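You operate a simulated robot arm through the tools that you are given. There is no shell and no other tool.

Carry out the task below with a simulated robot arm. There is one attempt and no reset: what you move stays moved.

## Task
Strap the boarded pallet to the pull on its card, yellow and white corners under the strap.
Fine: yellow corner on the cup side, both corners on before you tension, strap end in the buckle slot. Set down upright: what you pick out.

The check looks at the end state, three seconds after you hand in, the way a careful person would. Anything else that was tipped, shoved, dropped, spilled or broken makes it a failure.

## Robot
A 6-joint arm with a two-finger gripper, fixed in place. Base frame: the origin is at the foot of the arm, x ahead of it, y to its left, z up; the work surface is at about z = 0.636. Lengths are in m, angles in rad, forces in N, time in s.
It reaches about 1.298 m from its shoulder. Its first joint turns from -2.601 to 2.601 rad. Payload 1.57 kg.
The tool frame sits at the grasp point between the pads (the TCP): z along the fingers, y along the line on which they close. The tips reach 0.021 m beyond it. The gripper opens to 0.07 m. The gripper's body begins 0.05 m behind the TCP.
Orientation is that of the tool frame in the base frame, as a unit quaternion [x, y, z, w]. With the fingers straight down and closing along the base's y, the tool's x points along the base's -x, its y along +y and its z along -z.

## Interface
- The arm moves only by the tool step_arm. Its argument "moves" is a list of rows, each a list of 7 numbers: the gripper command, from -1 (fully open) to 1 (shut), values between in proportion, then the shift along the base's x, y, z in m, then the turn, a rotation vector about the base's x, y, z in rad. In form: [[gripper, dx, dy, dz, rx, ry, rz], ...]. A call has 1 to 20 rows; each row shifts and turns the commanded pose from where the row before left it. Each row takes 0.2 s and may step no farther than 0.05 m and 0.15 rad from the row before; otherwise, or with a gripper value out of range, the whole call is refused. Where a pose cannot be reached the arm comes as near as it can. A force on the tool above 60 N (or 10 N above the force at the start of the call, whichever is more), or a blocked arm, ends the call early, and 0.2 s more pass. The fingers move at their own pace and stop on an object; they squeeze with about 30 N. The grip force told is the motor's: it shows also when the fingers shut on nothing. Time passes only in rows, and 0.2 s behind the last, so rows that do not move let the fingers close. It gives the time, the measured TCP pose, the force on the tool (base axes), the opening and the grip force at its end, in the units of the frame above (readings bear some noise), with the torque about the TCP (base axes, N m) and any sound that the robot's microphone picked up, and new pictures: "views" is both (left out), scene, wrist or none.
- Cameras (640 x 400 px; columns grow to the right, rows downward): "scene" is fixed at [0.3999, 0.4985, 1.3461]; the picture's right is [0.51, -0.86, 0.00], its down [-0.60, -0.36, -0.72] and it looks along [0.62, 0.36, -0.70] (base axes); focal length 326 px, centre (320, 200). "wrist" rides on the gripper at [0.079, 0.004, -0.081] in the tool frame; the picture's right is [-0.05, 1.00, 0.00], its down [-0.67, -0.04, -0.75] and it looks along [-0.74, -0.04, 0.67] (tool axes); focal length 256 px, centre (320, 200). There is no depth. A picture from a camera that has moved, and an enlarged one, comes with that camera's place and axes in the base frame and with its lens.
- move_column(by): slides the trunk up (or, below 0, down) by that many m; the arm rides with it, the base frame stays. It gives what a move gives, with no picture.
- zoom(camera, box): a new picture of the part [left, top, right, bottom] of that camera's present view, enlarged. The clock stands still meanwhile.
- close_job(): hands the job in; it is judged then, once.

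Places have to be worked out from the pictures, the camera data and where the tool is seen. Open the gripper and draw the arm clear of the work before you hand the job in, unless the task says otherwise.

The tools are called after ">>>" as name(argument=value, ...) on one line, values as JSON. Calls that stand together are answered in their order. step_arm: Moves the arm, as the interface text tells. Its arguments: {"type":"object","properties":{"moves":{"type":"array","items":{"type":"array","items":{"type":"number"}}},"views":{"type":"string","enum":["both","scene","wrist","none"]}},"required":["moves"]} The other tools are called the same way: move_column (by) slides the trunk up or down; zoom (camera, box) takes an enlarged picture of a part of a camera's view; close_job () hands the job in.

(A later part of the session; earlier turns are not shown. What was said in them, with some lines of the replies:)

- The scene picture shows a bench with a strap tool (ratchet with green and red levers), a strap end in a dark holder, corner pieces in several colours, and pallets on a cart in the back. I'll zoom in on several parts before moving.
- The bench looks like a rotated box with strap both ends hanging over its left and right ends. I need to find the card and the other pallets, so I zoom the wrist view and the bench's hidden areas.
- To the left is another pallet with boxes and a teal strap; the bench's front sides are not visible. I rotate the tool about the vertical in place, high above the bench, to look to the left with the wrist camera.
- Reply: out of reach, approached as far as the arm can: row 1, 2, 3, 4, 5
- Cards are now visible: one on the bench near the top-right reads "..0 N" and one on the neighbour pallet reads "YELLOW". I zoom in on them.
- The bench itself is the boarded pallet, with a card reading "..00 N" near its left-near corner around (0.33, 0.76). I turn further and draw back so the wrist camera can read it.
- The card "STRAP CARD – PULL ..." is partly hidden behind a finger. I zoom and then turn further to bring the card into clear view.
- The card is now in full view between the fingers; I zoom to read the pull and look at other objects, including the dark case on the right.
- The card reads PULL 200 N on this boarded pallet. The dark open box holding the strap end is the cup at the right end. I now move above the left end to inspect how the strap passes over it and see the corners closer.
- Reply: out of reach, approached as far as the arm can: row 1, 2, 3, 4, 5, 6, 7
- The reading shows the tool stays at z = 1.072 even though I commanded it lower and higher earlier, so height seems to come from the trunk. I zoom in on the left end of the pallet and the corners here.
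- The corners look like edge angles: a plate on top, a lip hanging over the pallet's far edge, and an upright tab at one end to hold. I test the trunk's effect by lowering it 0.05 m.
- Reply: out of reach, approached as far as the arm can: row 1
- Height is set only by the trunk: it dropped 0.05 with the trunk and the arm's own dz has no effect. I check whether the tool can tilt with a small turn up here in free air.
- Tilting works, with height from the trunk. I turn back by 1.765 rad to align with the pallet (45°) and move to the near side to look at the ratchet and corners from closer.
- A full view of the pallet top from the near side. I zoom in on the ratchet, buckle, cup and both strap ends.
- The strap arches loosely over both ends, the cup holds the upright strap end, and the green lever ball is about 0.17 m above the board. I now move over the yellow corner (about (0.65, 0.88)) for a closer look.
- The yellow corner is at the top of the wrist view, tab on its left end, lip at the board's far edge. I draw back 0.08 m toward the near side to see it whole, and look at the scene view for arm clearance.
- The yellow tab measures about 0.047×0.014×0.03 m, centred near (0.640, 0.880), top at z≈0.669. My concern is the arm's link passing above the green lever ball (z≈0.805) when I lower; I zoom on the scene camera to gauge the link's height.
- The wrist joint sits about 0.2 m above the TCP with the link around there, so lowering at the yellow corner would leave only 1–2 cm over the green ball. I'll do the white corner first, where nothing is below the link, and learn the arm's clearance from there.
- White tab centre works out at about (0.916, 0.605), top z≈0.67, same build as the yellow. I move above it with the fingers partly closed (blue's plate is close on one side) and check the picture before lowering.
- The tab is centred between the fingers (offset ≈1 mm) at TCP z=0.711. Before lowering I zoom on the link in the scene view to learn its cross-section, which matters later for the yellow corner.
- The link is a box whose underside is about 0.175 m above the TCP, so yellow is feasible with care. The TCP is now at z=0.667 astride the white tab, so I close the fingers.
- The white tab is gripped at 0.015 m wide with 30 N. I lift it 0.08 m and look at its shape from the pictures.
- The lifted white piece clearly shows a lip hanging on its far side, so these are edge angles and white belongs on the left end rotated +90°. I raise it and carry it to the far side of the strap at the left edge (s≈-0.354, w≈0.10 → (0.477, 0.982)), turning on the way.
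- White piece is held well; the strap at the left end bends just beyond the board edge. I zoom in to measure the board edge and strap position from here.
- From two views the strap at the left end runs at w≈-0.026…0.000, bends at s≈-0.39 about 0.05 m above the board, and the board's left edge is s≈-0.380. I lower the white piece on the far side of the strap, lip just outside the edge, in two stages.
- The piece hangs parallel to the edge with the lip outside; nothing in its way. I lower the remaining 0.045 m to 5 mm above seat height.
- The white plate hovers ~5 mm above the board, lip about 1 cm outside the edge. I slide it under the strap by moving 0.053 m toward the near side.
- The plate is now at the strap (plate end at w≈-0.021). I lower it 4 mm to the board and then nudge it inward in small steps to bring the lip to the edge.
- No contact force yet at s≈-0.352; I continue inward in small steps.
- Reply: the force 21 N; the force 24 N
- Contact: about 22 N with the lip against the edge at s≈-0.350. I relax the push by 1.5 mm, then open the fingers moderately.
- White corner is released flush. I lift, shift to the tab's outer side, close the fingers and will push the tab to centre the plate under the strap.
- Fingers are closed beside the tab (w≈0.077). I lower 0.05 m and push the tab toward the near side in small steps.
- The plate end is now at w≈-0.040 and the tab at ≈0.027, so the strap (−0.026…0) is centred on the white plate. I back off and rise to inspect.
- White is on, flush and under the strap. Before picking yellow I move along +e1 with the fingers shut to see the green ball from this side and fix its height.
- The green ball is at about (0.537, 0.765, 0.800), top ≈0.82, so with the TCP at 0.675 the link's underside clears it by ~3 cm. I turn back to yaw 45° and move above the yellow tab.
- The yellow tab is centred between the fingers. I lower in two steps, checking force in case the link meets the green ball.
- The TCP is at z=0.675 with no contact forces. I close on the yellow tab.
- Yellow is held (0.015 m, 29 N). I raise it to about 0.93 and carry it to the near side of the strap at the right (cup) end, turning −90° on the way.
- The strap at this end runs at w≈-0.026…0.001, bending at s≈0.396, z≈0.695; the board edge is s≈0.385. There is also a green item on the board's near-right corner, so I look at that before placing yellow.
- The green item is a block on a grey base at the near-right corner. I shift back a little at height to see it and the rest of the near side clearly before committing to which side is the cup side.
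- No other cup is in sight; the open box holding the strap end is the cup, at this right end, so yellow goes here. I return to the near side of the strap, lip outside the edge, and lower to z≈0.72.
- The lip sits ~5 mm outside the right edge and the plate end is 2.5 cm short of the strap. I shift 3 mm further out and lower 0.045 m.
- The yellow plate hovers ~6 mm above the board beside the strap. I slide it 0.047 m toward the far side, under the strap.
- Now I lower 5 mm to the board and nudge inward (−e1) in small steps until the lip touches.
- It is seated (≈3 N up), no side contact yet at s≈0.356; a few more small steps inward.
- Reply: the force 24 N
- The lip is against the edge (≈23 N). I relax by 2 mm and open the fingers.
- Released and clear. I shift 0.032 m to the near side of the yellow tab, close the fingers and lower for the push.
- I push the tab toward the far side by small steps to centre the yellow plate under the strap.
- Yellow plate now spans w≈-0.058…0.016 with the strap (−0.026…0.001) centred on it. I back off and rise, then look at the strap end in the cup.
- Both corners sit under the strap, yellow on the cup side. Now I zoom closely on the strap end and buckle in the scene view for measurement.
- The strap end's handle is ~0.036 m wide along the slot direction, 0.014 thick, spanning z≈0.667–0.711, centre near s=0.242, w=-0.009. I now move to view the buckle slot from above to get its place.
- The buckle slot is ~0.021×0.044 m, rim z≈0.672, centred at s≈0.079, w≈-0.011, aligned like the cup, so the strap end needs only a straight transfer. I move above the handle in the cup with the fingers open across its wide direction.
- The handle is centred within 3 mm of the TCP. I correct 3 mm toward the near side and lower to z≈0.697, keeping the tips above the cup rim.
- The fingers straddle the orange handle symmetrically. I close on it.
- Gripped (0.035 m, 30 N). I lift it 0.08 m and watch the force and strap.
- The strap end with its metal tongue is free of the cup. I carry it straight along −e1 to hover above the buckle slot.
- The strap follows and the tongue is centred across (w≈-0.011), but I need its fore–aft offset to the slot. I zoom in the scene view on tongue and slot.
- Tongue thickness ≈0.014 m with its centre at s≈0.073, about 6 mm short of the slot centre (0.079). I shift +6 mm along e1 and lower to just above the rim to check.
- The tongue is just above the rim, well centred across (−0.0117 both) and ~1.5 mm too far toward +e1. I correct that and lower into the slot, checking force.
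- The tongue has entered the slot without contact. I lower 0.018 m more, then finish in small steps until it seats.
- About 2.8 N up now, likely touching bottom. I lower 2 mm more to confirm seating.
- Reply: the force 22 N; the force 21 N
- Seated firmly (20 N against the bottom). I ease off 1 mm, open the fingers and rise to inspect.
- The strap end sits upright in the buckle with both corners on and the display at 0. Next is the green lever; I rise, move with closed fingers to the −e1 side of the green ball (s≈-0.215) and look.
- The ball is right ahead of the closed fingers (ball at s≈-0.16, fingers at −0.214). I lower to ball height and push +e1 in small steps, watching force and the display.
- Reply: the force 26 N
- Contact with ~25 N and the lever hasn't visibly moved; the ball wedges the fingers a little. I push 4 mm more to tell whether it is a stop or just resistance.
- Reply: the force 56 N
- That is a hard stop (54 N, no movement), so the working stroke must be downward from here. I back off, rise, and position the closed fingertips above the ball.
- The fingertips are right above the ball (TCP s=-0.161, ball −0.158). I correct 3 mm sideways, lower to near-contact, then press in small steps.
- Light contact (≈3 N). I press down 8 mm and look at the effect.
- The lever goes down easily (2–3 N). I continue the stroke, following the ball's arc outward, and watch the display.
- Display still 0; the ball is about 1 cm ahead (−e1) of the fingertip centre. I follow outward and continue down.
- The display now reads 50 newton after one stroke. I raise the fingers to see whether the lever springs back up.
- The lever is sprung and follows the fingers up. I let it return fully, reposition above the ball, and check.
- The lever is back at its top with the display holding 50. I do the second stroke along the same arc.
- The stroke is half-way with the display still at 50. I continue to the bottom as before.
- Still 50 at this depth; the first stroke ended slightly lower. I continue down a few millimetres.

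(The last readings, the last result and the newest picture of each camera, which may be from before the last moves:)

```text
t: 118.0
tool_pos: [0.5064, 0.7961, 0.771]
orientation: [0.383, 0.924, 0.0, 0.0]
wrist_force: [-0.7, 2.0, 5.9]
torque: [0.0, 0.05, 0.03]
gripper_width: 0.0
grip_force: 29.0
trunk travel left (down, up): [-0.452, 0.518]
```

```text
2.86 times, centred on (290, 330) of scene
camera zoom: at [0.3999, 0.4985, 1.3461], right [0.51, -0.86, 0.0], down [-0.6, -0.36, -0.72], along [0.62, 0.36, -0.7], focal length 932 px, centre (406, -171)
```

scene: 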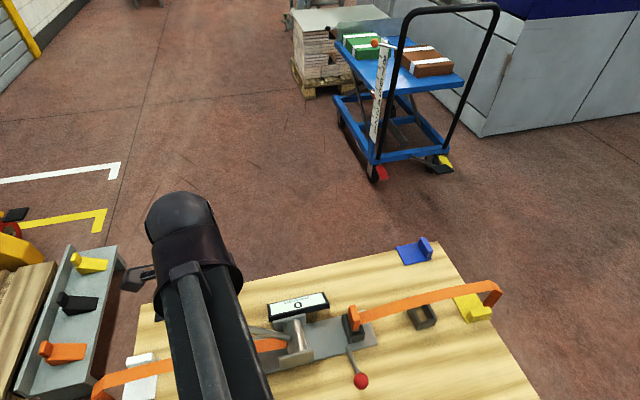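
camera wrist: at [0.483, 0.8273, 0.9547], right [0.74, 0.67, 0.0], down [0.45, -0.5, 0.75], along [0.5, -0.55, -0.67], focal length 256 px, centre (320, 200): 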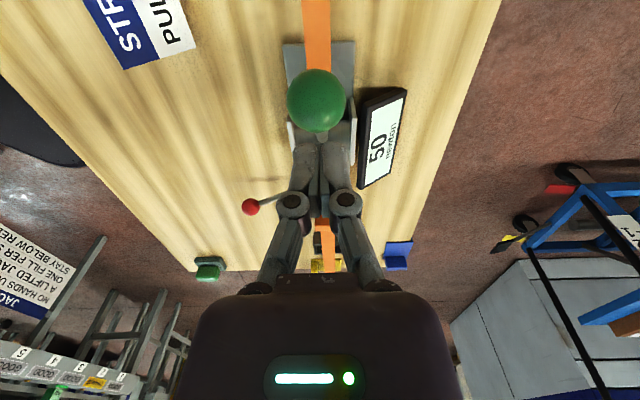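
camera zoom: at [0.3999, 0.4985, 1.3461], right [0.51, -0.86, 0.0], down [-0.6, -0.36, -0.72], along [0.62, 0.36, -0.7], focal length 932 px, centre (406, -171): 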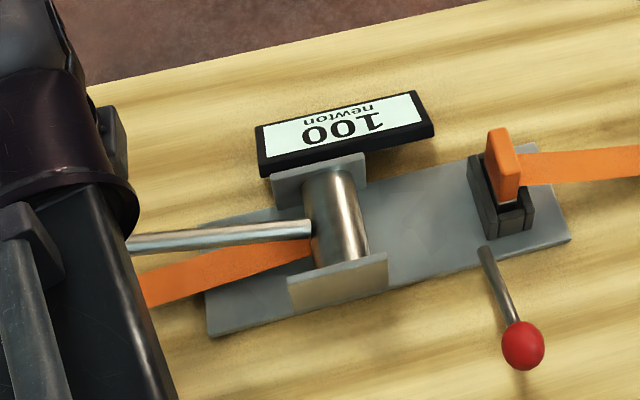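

The display reads 100: each full stroke adds 50 N. I return the lever for the third stroke.

>>> move_column(by=0.1)

>>> step_arm(moves=[[1, 0.015, -0.0139, 0, 0, 0, 0], [1, 0.015, -0.0139, 0, 0, 0, 0], [1, 0, 0, 0, 0, 0, 0]], views="both")

>>> zoom(camera="scene", box=[80, 240, 520, 400])

```text
t: 119.3
tool_pos: [0.5079, 0.7974, 0.8716]
orientation: [0.384, 0.923, 0.0, 0.001]
wrist_force: [-0.4, 0.0, -0.4]
torque: [0.0, 0.03, 0.02]
gripper_width: 0.0
grip_force: 28.7
trunk travel left (down, up): [-0.552, 0.418]
```

```text
t: 120.1
tool_pos: [0.5376, 0.7695, 0.8699]
orientation: [0.383, 0.924, 0.0, 0.0]
wrist_force: [0.4, -0.3, 0.5]
torque: [-0.01, 0.0, 0.03]
gripper_width: 0.0
grip_force: 28.4
trunk travel left (down, up): [-0.552, 0.418]
camera wrist: at [0.484, 0.8285, 0.9527], right [0.74, 0.67, 0.0], down [0.45, -0.5, 0.75], along [0.5, -0.55, -0.67], focal length 256 px, centre (320, 200)
```

scene: 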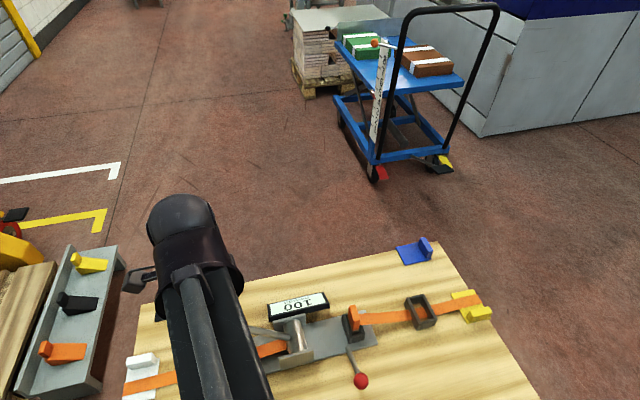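
wrist: 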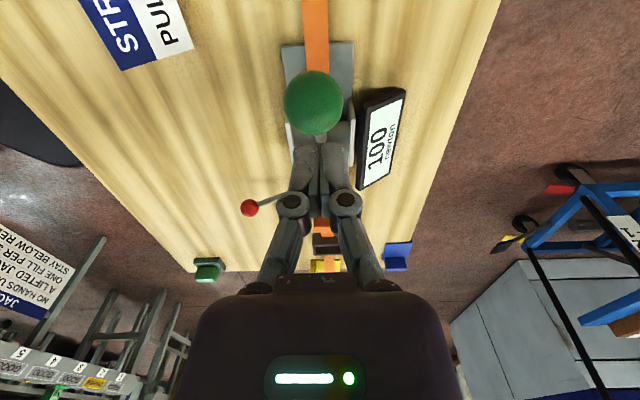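

```text
1.45 times, centred on (300, 320) of scene
camera zoom: at [0.3999, 0.4985, 1.3461], right [0.51, -0.86, 0.0], down [-0.6, -0.36, -0.72], along [0.62, 0.36, -0.7], focal length 474 px, centre (349, 26)
```

zoom: 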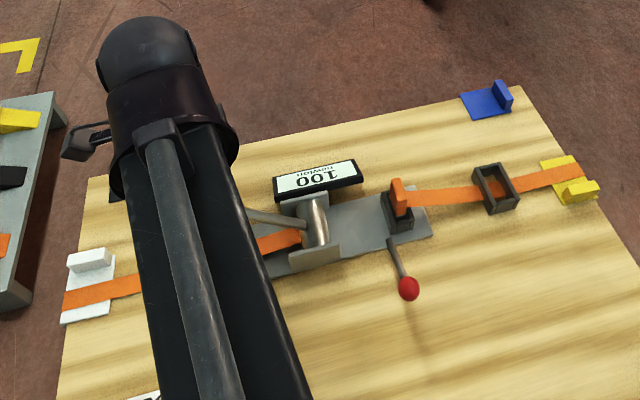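

The strap is now lying flat over both corners, through the buckle. Third stroke: same arc down.

>>> move_column(by=-0.044)

>>> step_arm(moves=[[1, -0.006, 0.006, 0, 0, 0, 0]], views="none")

>>> move_column(by=-0.012)

>>> step_arm(moves=[[1, -0.0075, 0.0075, 0, 0, 0, 0]], views="none")

>>> move_column(by=-0.012)

>>> step_arm(moves=[[1, -0.009, 0.009, 0, 0, 0, 0]], views="none")

>>> move_column(by=-0.015)

>>> step_arm(moves=[[1, -0.0055, 0.0055, 0, 0, 0, 0]], views="none")

>>> move_column(by=-0.013)

>>> step_arm(moves=[[1, -0.0025, 0.0025, 0, 0, 0, 0]], views="none")

>>> zoom(camera="scene", box=[180, 260, 400, 400])

```text
t: 121.0
tool_pos: [0.5387, 0.769, 0.8272]
orientation: [0.383, 0.924, 0.0, 0.001]
wrist_force: [1.2, -2.0, 2.6]
torque: [-0.05, 0.0, 0.03]
gripper_width: 0.0002
grip_force: 28.2
trunk travel left (down, up): [-0.508, 0.462]
```

```text
t: 121.4
tool_pos: [0.5311, 0.7748, 0.8275]
orientation: [0.382, 0.924, 0.0, 0.0]
wrist_force: [-0.2, -0.6, 3.4]
torque: [-0.01, 0.03, 0.03]
gripper_width: 0.0
grip_force: 29.0
trunk travel left (down, up): [-0.508, 0.462]
```

```text
t: 122.0
tool_pos: [0.5323, 0.7747, 0.8153]
orientation: [0.384, 0.923, 0.0, 0.001]
wrist_force: [0.8, -1.8, 3.6]
torque: [-0.04, -0.01, 0.02]
gripper_width: 0.0001
grip_force: 28.6
trunk travel left (down, up): [-0.496, 0.474]
```

```text
t: 122.4
tool_pos: [0.5238, 0.7828, 0.8144]
orientation: [0.384, 0.923, 0.001, 0.0]
wrist_force: [1.5, -1.2, 4.1]
torque: [-0.04, 0.04, 0.03]
gripper_width: 0.0
grip_force: 28.4
trunk travel left (down, up): [-0.496, 0.474]
```

```text
t: 123.0
tool_pos: [0.5239, 0.7822, 0.8036]
orientation: [0.384, 0.923, -0.001, 0.001]
wrist_force: [0.4, 0.1, 5.8]
torque: [0.05, 0.03, 0.02]
gripper_width: 0.0
grip_force: 29.3
trunk travel left (down, up): [-0.484, 0.486]
```

```text
t: 123.4
tool_pos: [0.5141, 0.7922, 0.8036]
orientation: [0.383, 0.924, 0.0, 0.0]
wrist_force: [1.0, -0.1, 6.2]
torque: [-0.02, 0.0, 0.03]
gripper_width: 0.0
grip_force: 29.1
trunk travel left (down, up): [-0.484, 0.486]
```

```text
t: 124.0
tool_pos: [0.5134, 0.7912, 0.7885]
orientation: [0.384, 0.924, 0.001, 0.0]
wrist_force: [-2.6, 1.8, 8.4]
torque: [0.1, 0.1, 0.02]
gripper_width: 0.0
grip_force: 28.6
trunk travel left (down, up): [-0.469, 0.501]
```

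```text
t: 124.4
tool_pos: [0.5088, 0.7981, 0.7877]
orientation: [0.384, 0.923, 0.0, 0.0]
wrist_force: [0.6, -1.7, 5.5]
torque: [-0.05, -0.03, -0.03]
gripper_width: 0.0
grip_force: 28.4
trunk travel left (down, up): [-0.469, 0.501]
```

```text
t: 125.0
tool_pos: [0.5082, 0.797, 0.7753]
orientation: [0.383, 0.924, 0.001, 0.0]
wrist_force: [-2.3, 1.5, 8.0]
torque: [0.09, 0.08, 0.01]
gripper_width: 0.0001
grip_force: 28.6
trunk travel left (down, up): [-0.456, 0.514]
```

```text
t: 125.4
tool_pos: [0.5067, 0.7998, 0.7762]
orientation: [0.384, 0.923, -0.001, 0.001]
wrist_force: [2.3, -2.3, 5.4]
torque: [-0.03, -0.04, 0.01]
gripper_width: 0.0
grip_force: 28.7
trunk travel left (down, up): [-0.456, 0.514]
```

```text
2.86 times, centred on (290, 330) of scene
camera zoom: at [0.3999, 0.4985, 1.3461], right [0.51, -0.86, 0.0], down [-0.6, -0.36, -0.72], along [0.62, 0.36, -0.7], focal length 932 px, centre (406, -171)
```

zoom: 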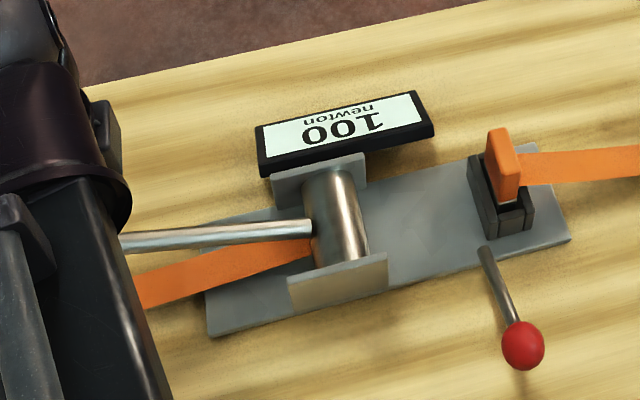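

Still 100 just before the click point; a few millimetres more.

>>> move_column(by=-0.004)

>>> zoom(camera="scene", box=[180, 260, 400, 400])

```text
t: 125.9
tool_pos: [0.5061, 0.8005, 0.7712]
orientation: [0.382, 0.924, -0.001, -0.001]
wrist_force: [-1.2, 1.9, 6.0]
torque: [0.05, 0.06, 0.04]
gripper_width: 0.0001
grip_force: 28.6
trunk travel left (down, up): [-0.452, 0.518]
```

```text
2.86 times, centred on (290, 330) of scene
camera zoom: at [0.3999, 0.4985, 1.3461], right [0.51, -0.86, 0.0], down [-0.6, -0.36, -0.72], along [0.62, 0.36, -0.7], focal length 932 px, centre (406, -171)
```

zoom: 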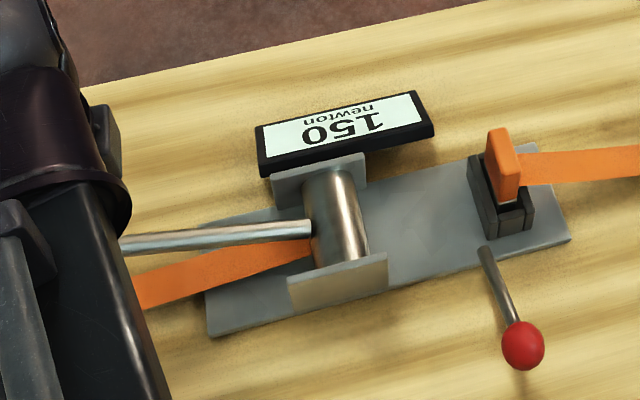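

The display reads 150. I return the lever and reposition for the fourth and last stroke.

>>> move_column(by=0.1)

>>> step_arm(moves=[[1, 0.0145, -0.016, 0, 0, 0, 0], [1, 0.0145, -0.016, 0, 0, 0, 0], [1, 0, 0, 0, 0, 0, 0]], views="wrist")

>>> zoom(camera="scene", box=[180, 260, 400, 400])

```text
t: 127.3
tool_pos: [0.5067, 0.8006, 0.872]
orientation: [0.383, 0.924, 0.0, -0.001]
wrist_force: [0.3, -0.5, -0.2]
torque: [0.01, 0.01, -0.01]
gripper_width: 0.0004
grip_force: 28.5
trunk travel left (down, up): [-0.552, 0.418]
```

```text
t: 128.1
tool_pos: [0.5365, 0.7687, 0.8709]
orientation: [0.384, 0.923, 0.0, 0.0]
wrist_force: [-0.1, 0.2, -0.6]
torque: [-0.01, -0.02, 0.0]
gripper_width: 0.0
grip_force: 28.0
trunk travel left (down, up): [-0.552, 0.418]
camera wrist: at [0.4827, 0.8281, 0.9527], right [0.74, 0.67, 0.0], down [0.45, -0.5, 0.75], along [0.5, -0.55, -0.67], focal length 256 px, centre (320, 200)
```

wrist: 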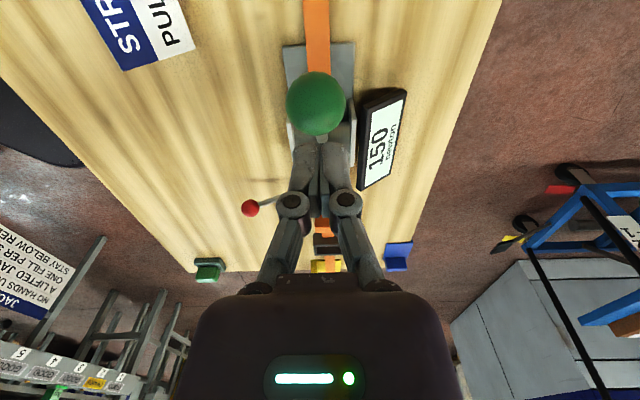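

```text
2.86 times, centred on (290, 330) of scene
camera zoom: at [0.3999, 0.4985, 1.3461], right [0.51, -0.86, 0.0], down [-0.6, -0.36, -0.72], along [0.62, 0.36, -0.7], focal length 932 px, centre (406, -171)
```

zoom: 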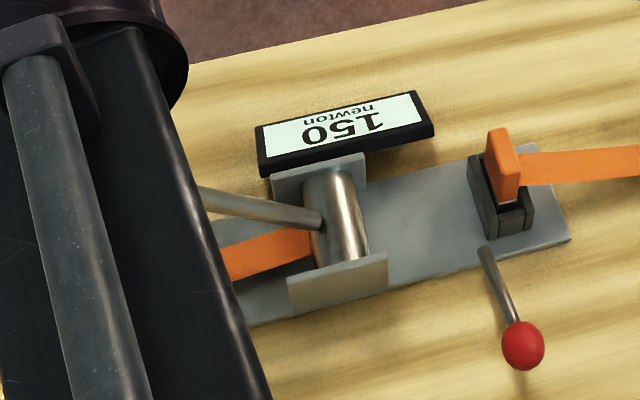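

Fourth stroke: same arc, stopping as soon as the display turns to 200.

>>> move_column(by=-0.045)

>>> step_arm(moves=[[1, -0.006, 0.006, 0, 0, 0, 0]], views="none")

>>> move_column(by=-0.012)

>>> step_arm(moves=[[1, -0.0075, 0.0075, 0, 0, 0, 0]], views="none")

>>> move_column(by=-0.012)

>>> step_arm(moves=[[1, -0.009, 0.009, 0, 0, 0, 0]], views="none")

>>> move_column(by=-0.015)

>>> step_arm(moves=[[1, -0.0055, 0.0055, 0, 0, 0, 0]], views="none")

>>> move_column(by=-0.013)

>>> zoom(camera="scene", box=[180, 260, 400, 400])

```text
t: 128.9
tool_pos: [0.5374, 0.7681, 0.8262]
orientation: [0.383, 0.924, -0.001, 0.001]
wrist_force: [1.5, -2.1, 3.5]
torque: [-0.01, -0.03, 0.02]
gripper_width: 0.0
grip_force: 28.6
trunk travel left (down, up): [-0.507, 0.463]
```

```text
t: 129.3
tool_pos: [0.528, 0.7745, 0.8263]
orientation: [0.383, 0.924, 0.001, 0.0]
wrist_force: [0.3, -0.5, 6.3]
torque: [-0.01, 0.01, 0.06]
gripper_width: 0.0
grip_force: 28.5
trunk travel left (down, up): [-0.507, 0.463]
```

```text
t: 129.9
tool_pos: [0.5291, 0.775, 0.8137]
orientation: [0.383, 0.924, 0.0, 0.001]
wrist_force: [1.8, -1.7, 5.2]
torque: [0.02, -0.01, 0.13]
gripper_width: 0.0
grip_force: 28.4
trunk travel left (down, up): [-0.495, 0.475]
```

```text
t: 130.3
tool_pos: [0.5201, 0.7811, 0.8141]
orientation: [0.384, 0.923, 0.0, 0.0]
wrist_force: [1.5, 0.4, 5.5]
torque: [-0.01, -0.03, 0.06]
gripper_width: 0.0003
grip_force: 28.6
trunk travel left (down, up): [-0.495, 0.475]
```

```text
t: 130.9
tool_pos: [0.5202, 0.78, 0.8019]
orientation: [0.384, 0.923, 0.0, 0.001]
wrist_force: [-0.2, -1.9, 7.1]
torque: [0.02, 0.01, 0.03]
gripper_width: 0.0
grip_force: 28.6
trunk travel left (down, up): [-0.483, 0.487]
```

```text
t: 131.3
tool_pos: [0.5117, 0.791, 0.802]
orientation: [0.384, 0.923, 0.0, 0.0]
wrist_force: [1.3, -0.6, 7.2]
torque: [-0.04, -0.03, 0.05]
gripper_width: 0.0001
grip_force: 28.8
trunk travel left (down, up): [-0.483, 0.487]
```

```text
t: 132.0
tool_pos: [0.5121, 0.7914, 0.7872]
orientation: [0.382, 0.924, 0.001, 0.0]
wrist_force: [-1.7, 1.9, 8.8]
torque: [0.04, 0.05, 0.1]
gripper_width: 0.0003
grip_force: 28.6
trunk travel left (down, up): [-0.468, 0.502]
```

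```text
t: 132.4
tool_pos: [0.5076, 0.7974, 0.7872]
orientation: [0.384, 0.923, -0.001, 0.0]
wrist_force: [1.8, -0.5, 5.7]
torque: [0.01, -0.07, 0.02]
gripper_width: 0.0001
grip_force: 28.3
trunk travel left (down, up): [-0.468, 0.502]
```

```text
t: 133.0
tool_pos: [0.5064, 0.7962, 0.7742]
orientation: [0.383, 0.924, 0.001, 0.0]
wrist_force: [-1.2, 0.9, 3.7]
torque: [0.03, 0.06, 0.03]
gripper_width: 0.0
grip_force: 28.8
trunk travel left (down, up): [-0.455, 0.515]
```

```text
2.86 times, centred on (290, 330) of scene
camera zoom: at [0.3999, 0.4985, 1.3461], right [0.51, -0.86, 0.0], down [-0.6, -0.36, -0.72], along [0.62, 0.36, -0.7], focal length 932 px, centre (406, -171)
```

zoom: 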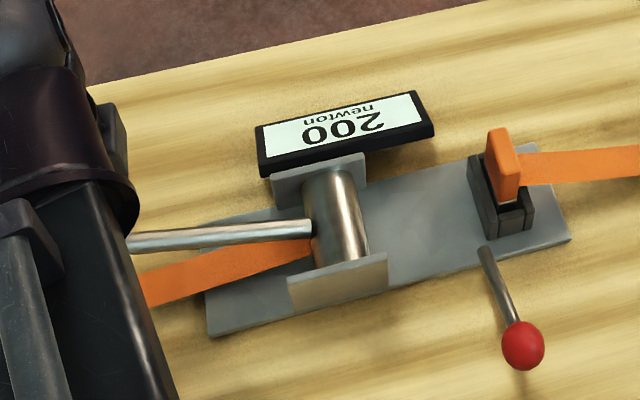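

The display reads 200 newton, the card's value. I raise straight up to let the lever return and then inspect the whole pallet.

>>> move_column(by=0.12)

>>> step_arm(moves=[[1, -0.01, -0.03, 0, 0, 0, 0.14], [1, -0.01, -0.03, 0, 0, 0, 0.14], [1, -0.01, -0.03, 0, 0, 0, 0.14], [1, -0.01, -0.03, 0, 0, 0, 0.14], [1, -0.01, -0.03, 0, 0, 0, 0.14], [1, -0.01, -0.03, 0, 0, 0, 0.14], [1, -0.01, -0.03, 0, 0, 0, 0.14], [1, -0.01, -0.03, 0, 0, 0, 0.14], [1, 0, -0.03, 0, 0, 0, 0.14], [1, 0, -0.03, 0, 0, 0, 0.14], [1, 0, -0.03, 0, 0, 0, 0.14]], views="both")

```text
t: 134.5
tool_pos: [0.5073, 0.7961, 0.8938]
orientation: [0.383, 0.924, 0.0, 0.001]
wrist_force: [0.2, -0.6, -0.3]
torque: [0.01, -0.01, 0.03]
gripper_width: 0.0
grip_force: 28.4
trunk travel left (down, up): [-0.575, 0.395]
```

```text
t: 136.9
tool_pos: [0.4269, 0.4672, 0.894]
orientation: [-0.37, 0.929, 0.0, 0.0]
wrist_force: [-0.2, -0.5, 0.0]
torque: [-0.01, 0.0, 0.01]
gripper_width: 0.0001
grip_force: 28.9
trunk travel left (down, up): [-0.575, 0.395]
camera wrist: at [0.3657, 0.415, 0.9758], right [-0.65, 0.76, 0.0], down [0.51, 0.43, 0.75], along [0.57, 0.48, -0.67], focal length 256 px, centre (320, 200)
```

scene: 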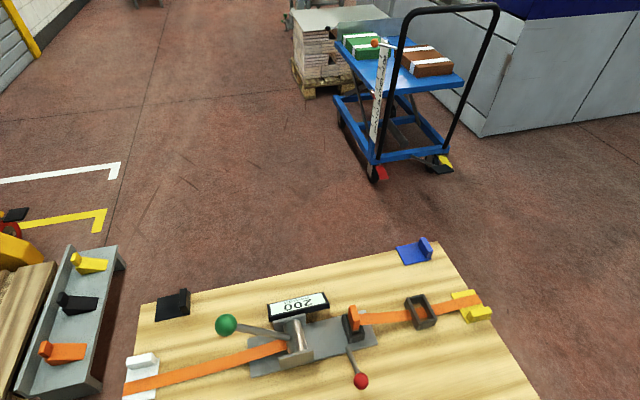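
wrist: 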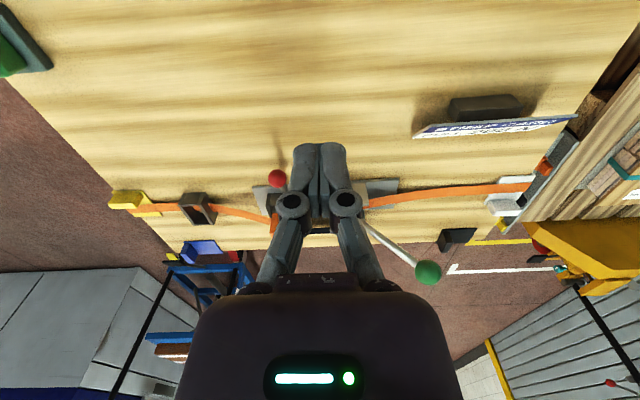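

The lever is back up, the display holds 200, both corners under the strap. I zoom in on both ends and the cup for a final check.

>>> zoom(camera="scene", box=[330, 220, 510, 380])

>>> zoom(camera="scene", box=[100, 300, 320, 400])

>>> zoom(camera="wrist", box=[90, 150, 290, 270])

>>> zoom(camera="wrist", box=[380, 80, 600, 280])

```text
2.50 times, centred on (420, 300) of scene
camera zoom: at [0.3999, 0.4985, 1.3461], right [0.51, -0.86, 0.0], down [-0.6, -0.36, -0.72], along [0.62, 0.36, -0.7], focal length 815 px, centre (70, -50)
```

zoom: 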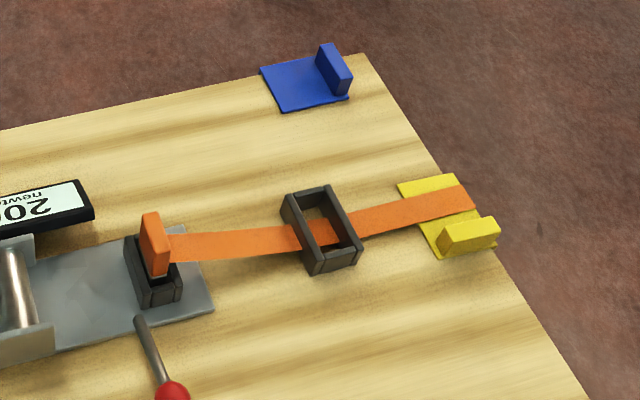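

```text
2.91 times, centred on (210, 350) of scene
camera zoom: at [0.3999, 0.4985, 1.3461], right [0.51, -0.86, 0.0], down [-0.6, -0.36, -0.72], along [0.62, 0.36, -0.7], focal length 948 px, centre (640, -236)
```

zoom: 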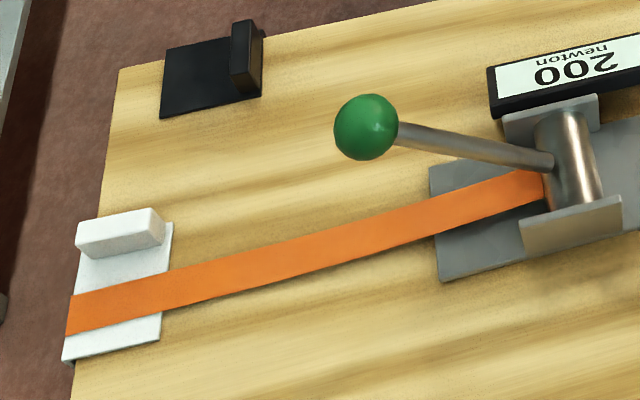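

```text
3.20 times, centred on (190, 210) of wrist
camera zoom: at [0.3657, 0.415, 0.9758], right [-0.65, 0.76, 0.0], down [0.51, 0.43, 0.75], along [0.57, 0.48, -0.67], focal length 819 px, centre (736, 168)
```

zoom: 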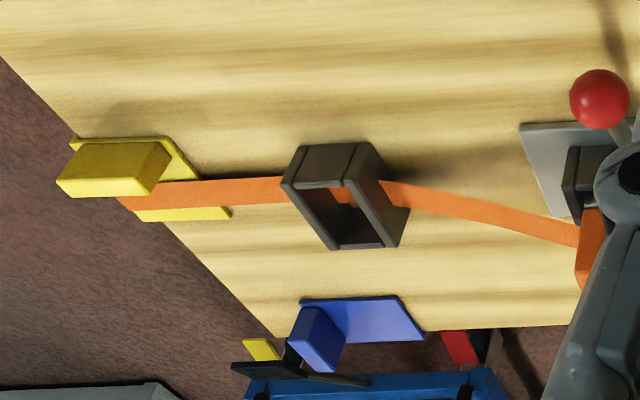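

```text
2.00 times, centred on (490, 180) of wrist
camera zoom: at [0.3657, 0.415, 0.9758], right [-0.65, 0.76, 0.0], down [0.51, 0.43, 0.75], along [0.57, 0.48, -0.67], focal length 512 px, centre (-20, 240)
```

zoom: 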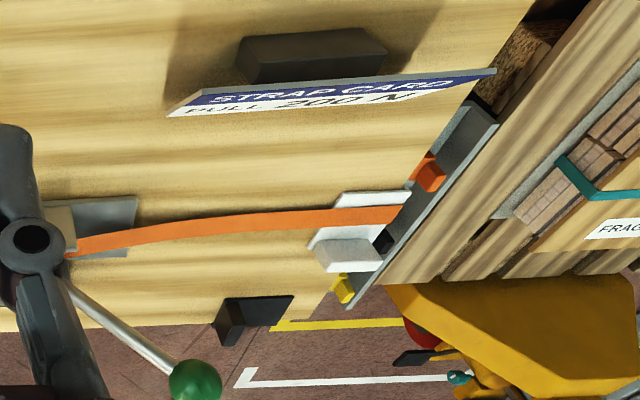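

Everything is in place: white and yellow both under the strap and flush at their edges, strap end upright in the buckle, 200 N. I open the gripper and draw the arm up and clear.

>>> step_arm(moves=[[-1, 0, 0, 0, 0, 0, 0], [-1, 0, 0, 0, 0, 0, 0], [-1, 0, 0, 0, 0, 0, 0]], views="none")

>>> move_column(by=0.18)

>>> step_arm(moves=[[-1, 0, -0.03, 0, 0, 0, 0], [-1, 0, -0.03, 0, 0, 0, 0], [-1, 0, -0.03, 0, 0, 0, 0], [-1, 0, -0.03, 0, 0, 0, 0], [-1, 0, 0, 0, 0, 0, 0], [-1, 0, 0, 0, 0, 0, 0]], views="both")

>>> zoom(camera="scene", box=[80, 220, 520, 400])

```text
t: 137.7
tool_pos: [0.4265, 0.4677, 0.8936]
orientation: [-0.368, 0.93, 0.0, 0.001]
wrist_force: [0.2, 0.7, 0.7]
torque: [0.03, 0.0, 0.0]
gripper_width: 0.0698
grip_force: 0.0
trunk travel left (down, up): [-0.575, 0.395]
```

```text
t: 139.7
tool_pos: [0.4272, 0.4672, 1.0738]
orientation: [-0.368, 0.93, 0.0, 0.001]
wrist_force: [-0.8, 0.5, -0.4]
torque: [0.01, -0.03, 0.01]
gripper_width: 0.0702
grip_force: 0.1
trunk travel left (down, up): [-0.755, 0.215]
```

```text
t: 141.1
tool_pos: [0.4289, 0.348, 1.0745]
orientation: [-0.368, 0.93, 0.001, 0.0]
wrist_force: [0.3, 1.0, -0.7]
torque: [-0.03, 0.0, 0.0]
gripper_width: 0.0698
grip_force: 0.0
trunk travel left (down, up): [-0.755, 0.215]
camera wrist: at [0.3665, 0.2972, 1.1557], right [-0.64, 0.76, 0.0], down [0.51, 0.43, 0.75], along [0.57, 0.48, -0.67], focal length 256 px, centre (320, 200)
```

scene: 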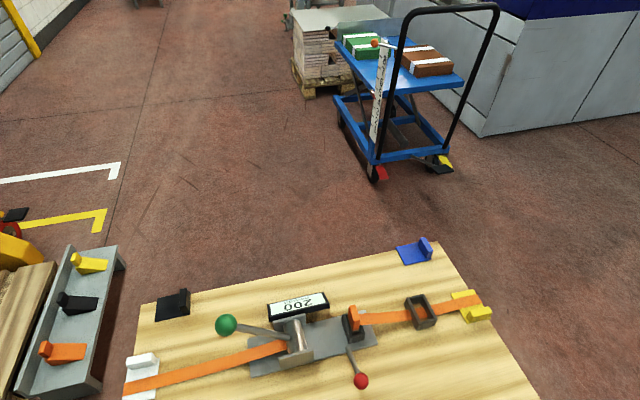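
wrist: 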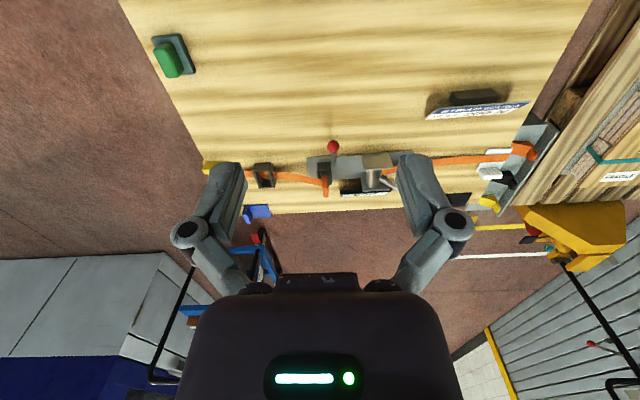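

```text
1.45 times, centred on (300, 310) of scene
camera zoom: at [0.3999, 0.4985, 1.3461], right [0.51, -0.86, 0.0], down [-0.6, -0.36, -0.72], along [0.62, 0.36, -0.7], focal length 474 px, centre (349, 40)
```

zoom: 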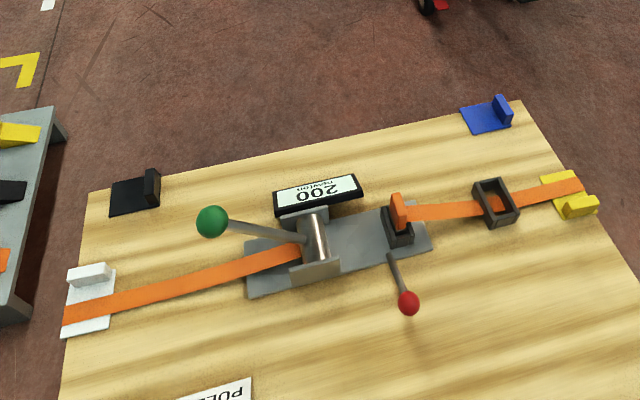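

The final view shows the strap flat over white (left) and yellow (cup side), the strap end upright in the buckle, 200 newton on the display, and nothing else disturbed; the gripper is open and clear. I hand the job in.

>>> close_job()

```text
The job is handed in.
```

The boarded pallet is strapped at 200 N, the pull on its card, and the job is handed in. The result of the check was not shown to me.

- **Corners:** the yellow corner is on the cup side and the white one is on the opposite end. Both sit flush over the board edge, upright, with the strap across their plates. They were on before I tensioned anything.
- **Strap end:** it stands upright, seated in the buckle slot.
- **Tension:** four strokes of the green lever at 50 N each brought the display to 200 newton. It still read 200 in the last picture.
- **Anything else:** before finding that the lever works downward, I pushed it against its upper stop at about 54 N. It did not move and showed no damage. The black and blue corners, the card, the red lever and the green item on the near corner were left alone. Nothing looked tipped or moved in the final views.

The taut strap runs across the empty cup on its way to the yellow corner. The gripper is open and the arm is raised clear.
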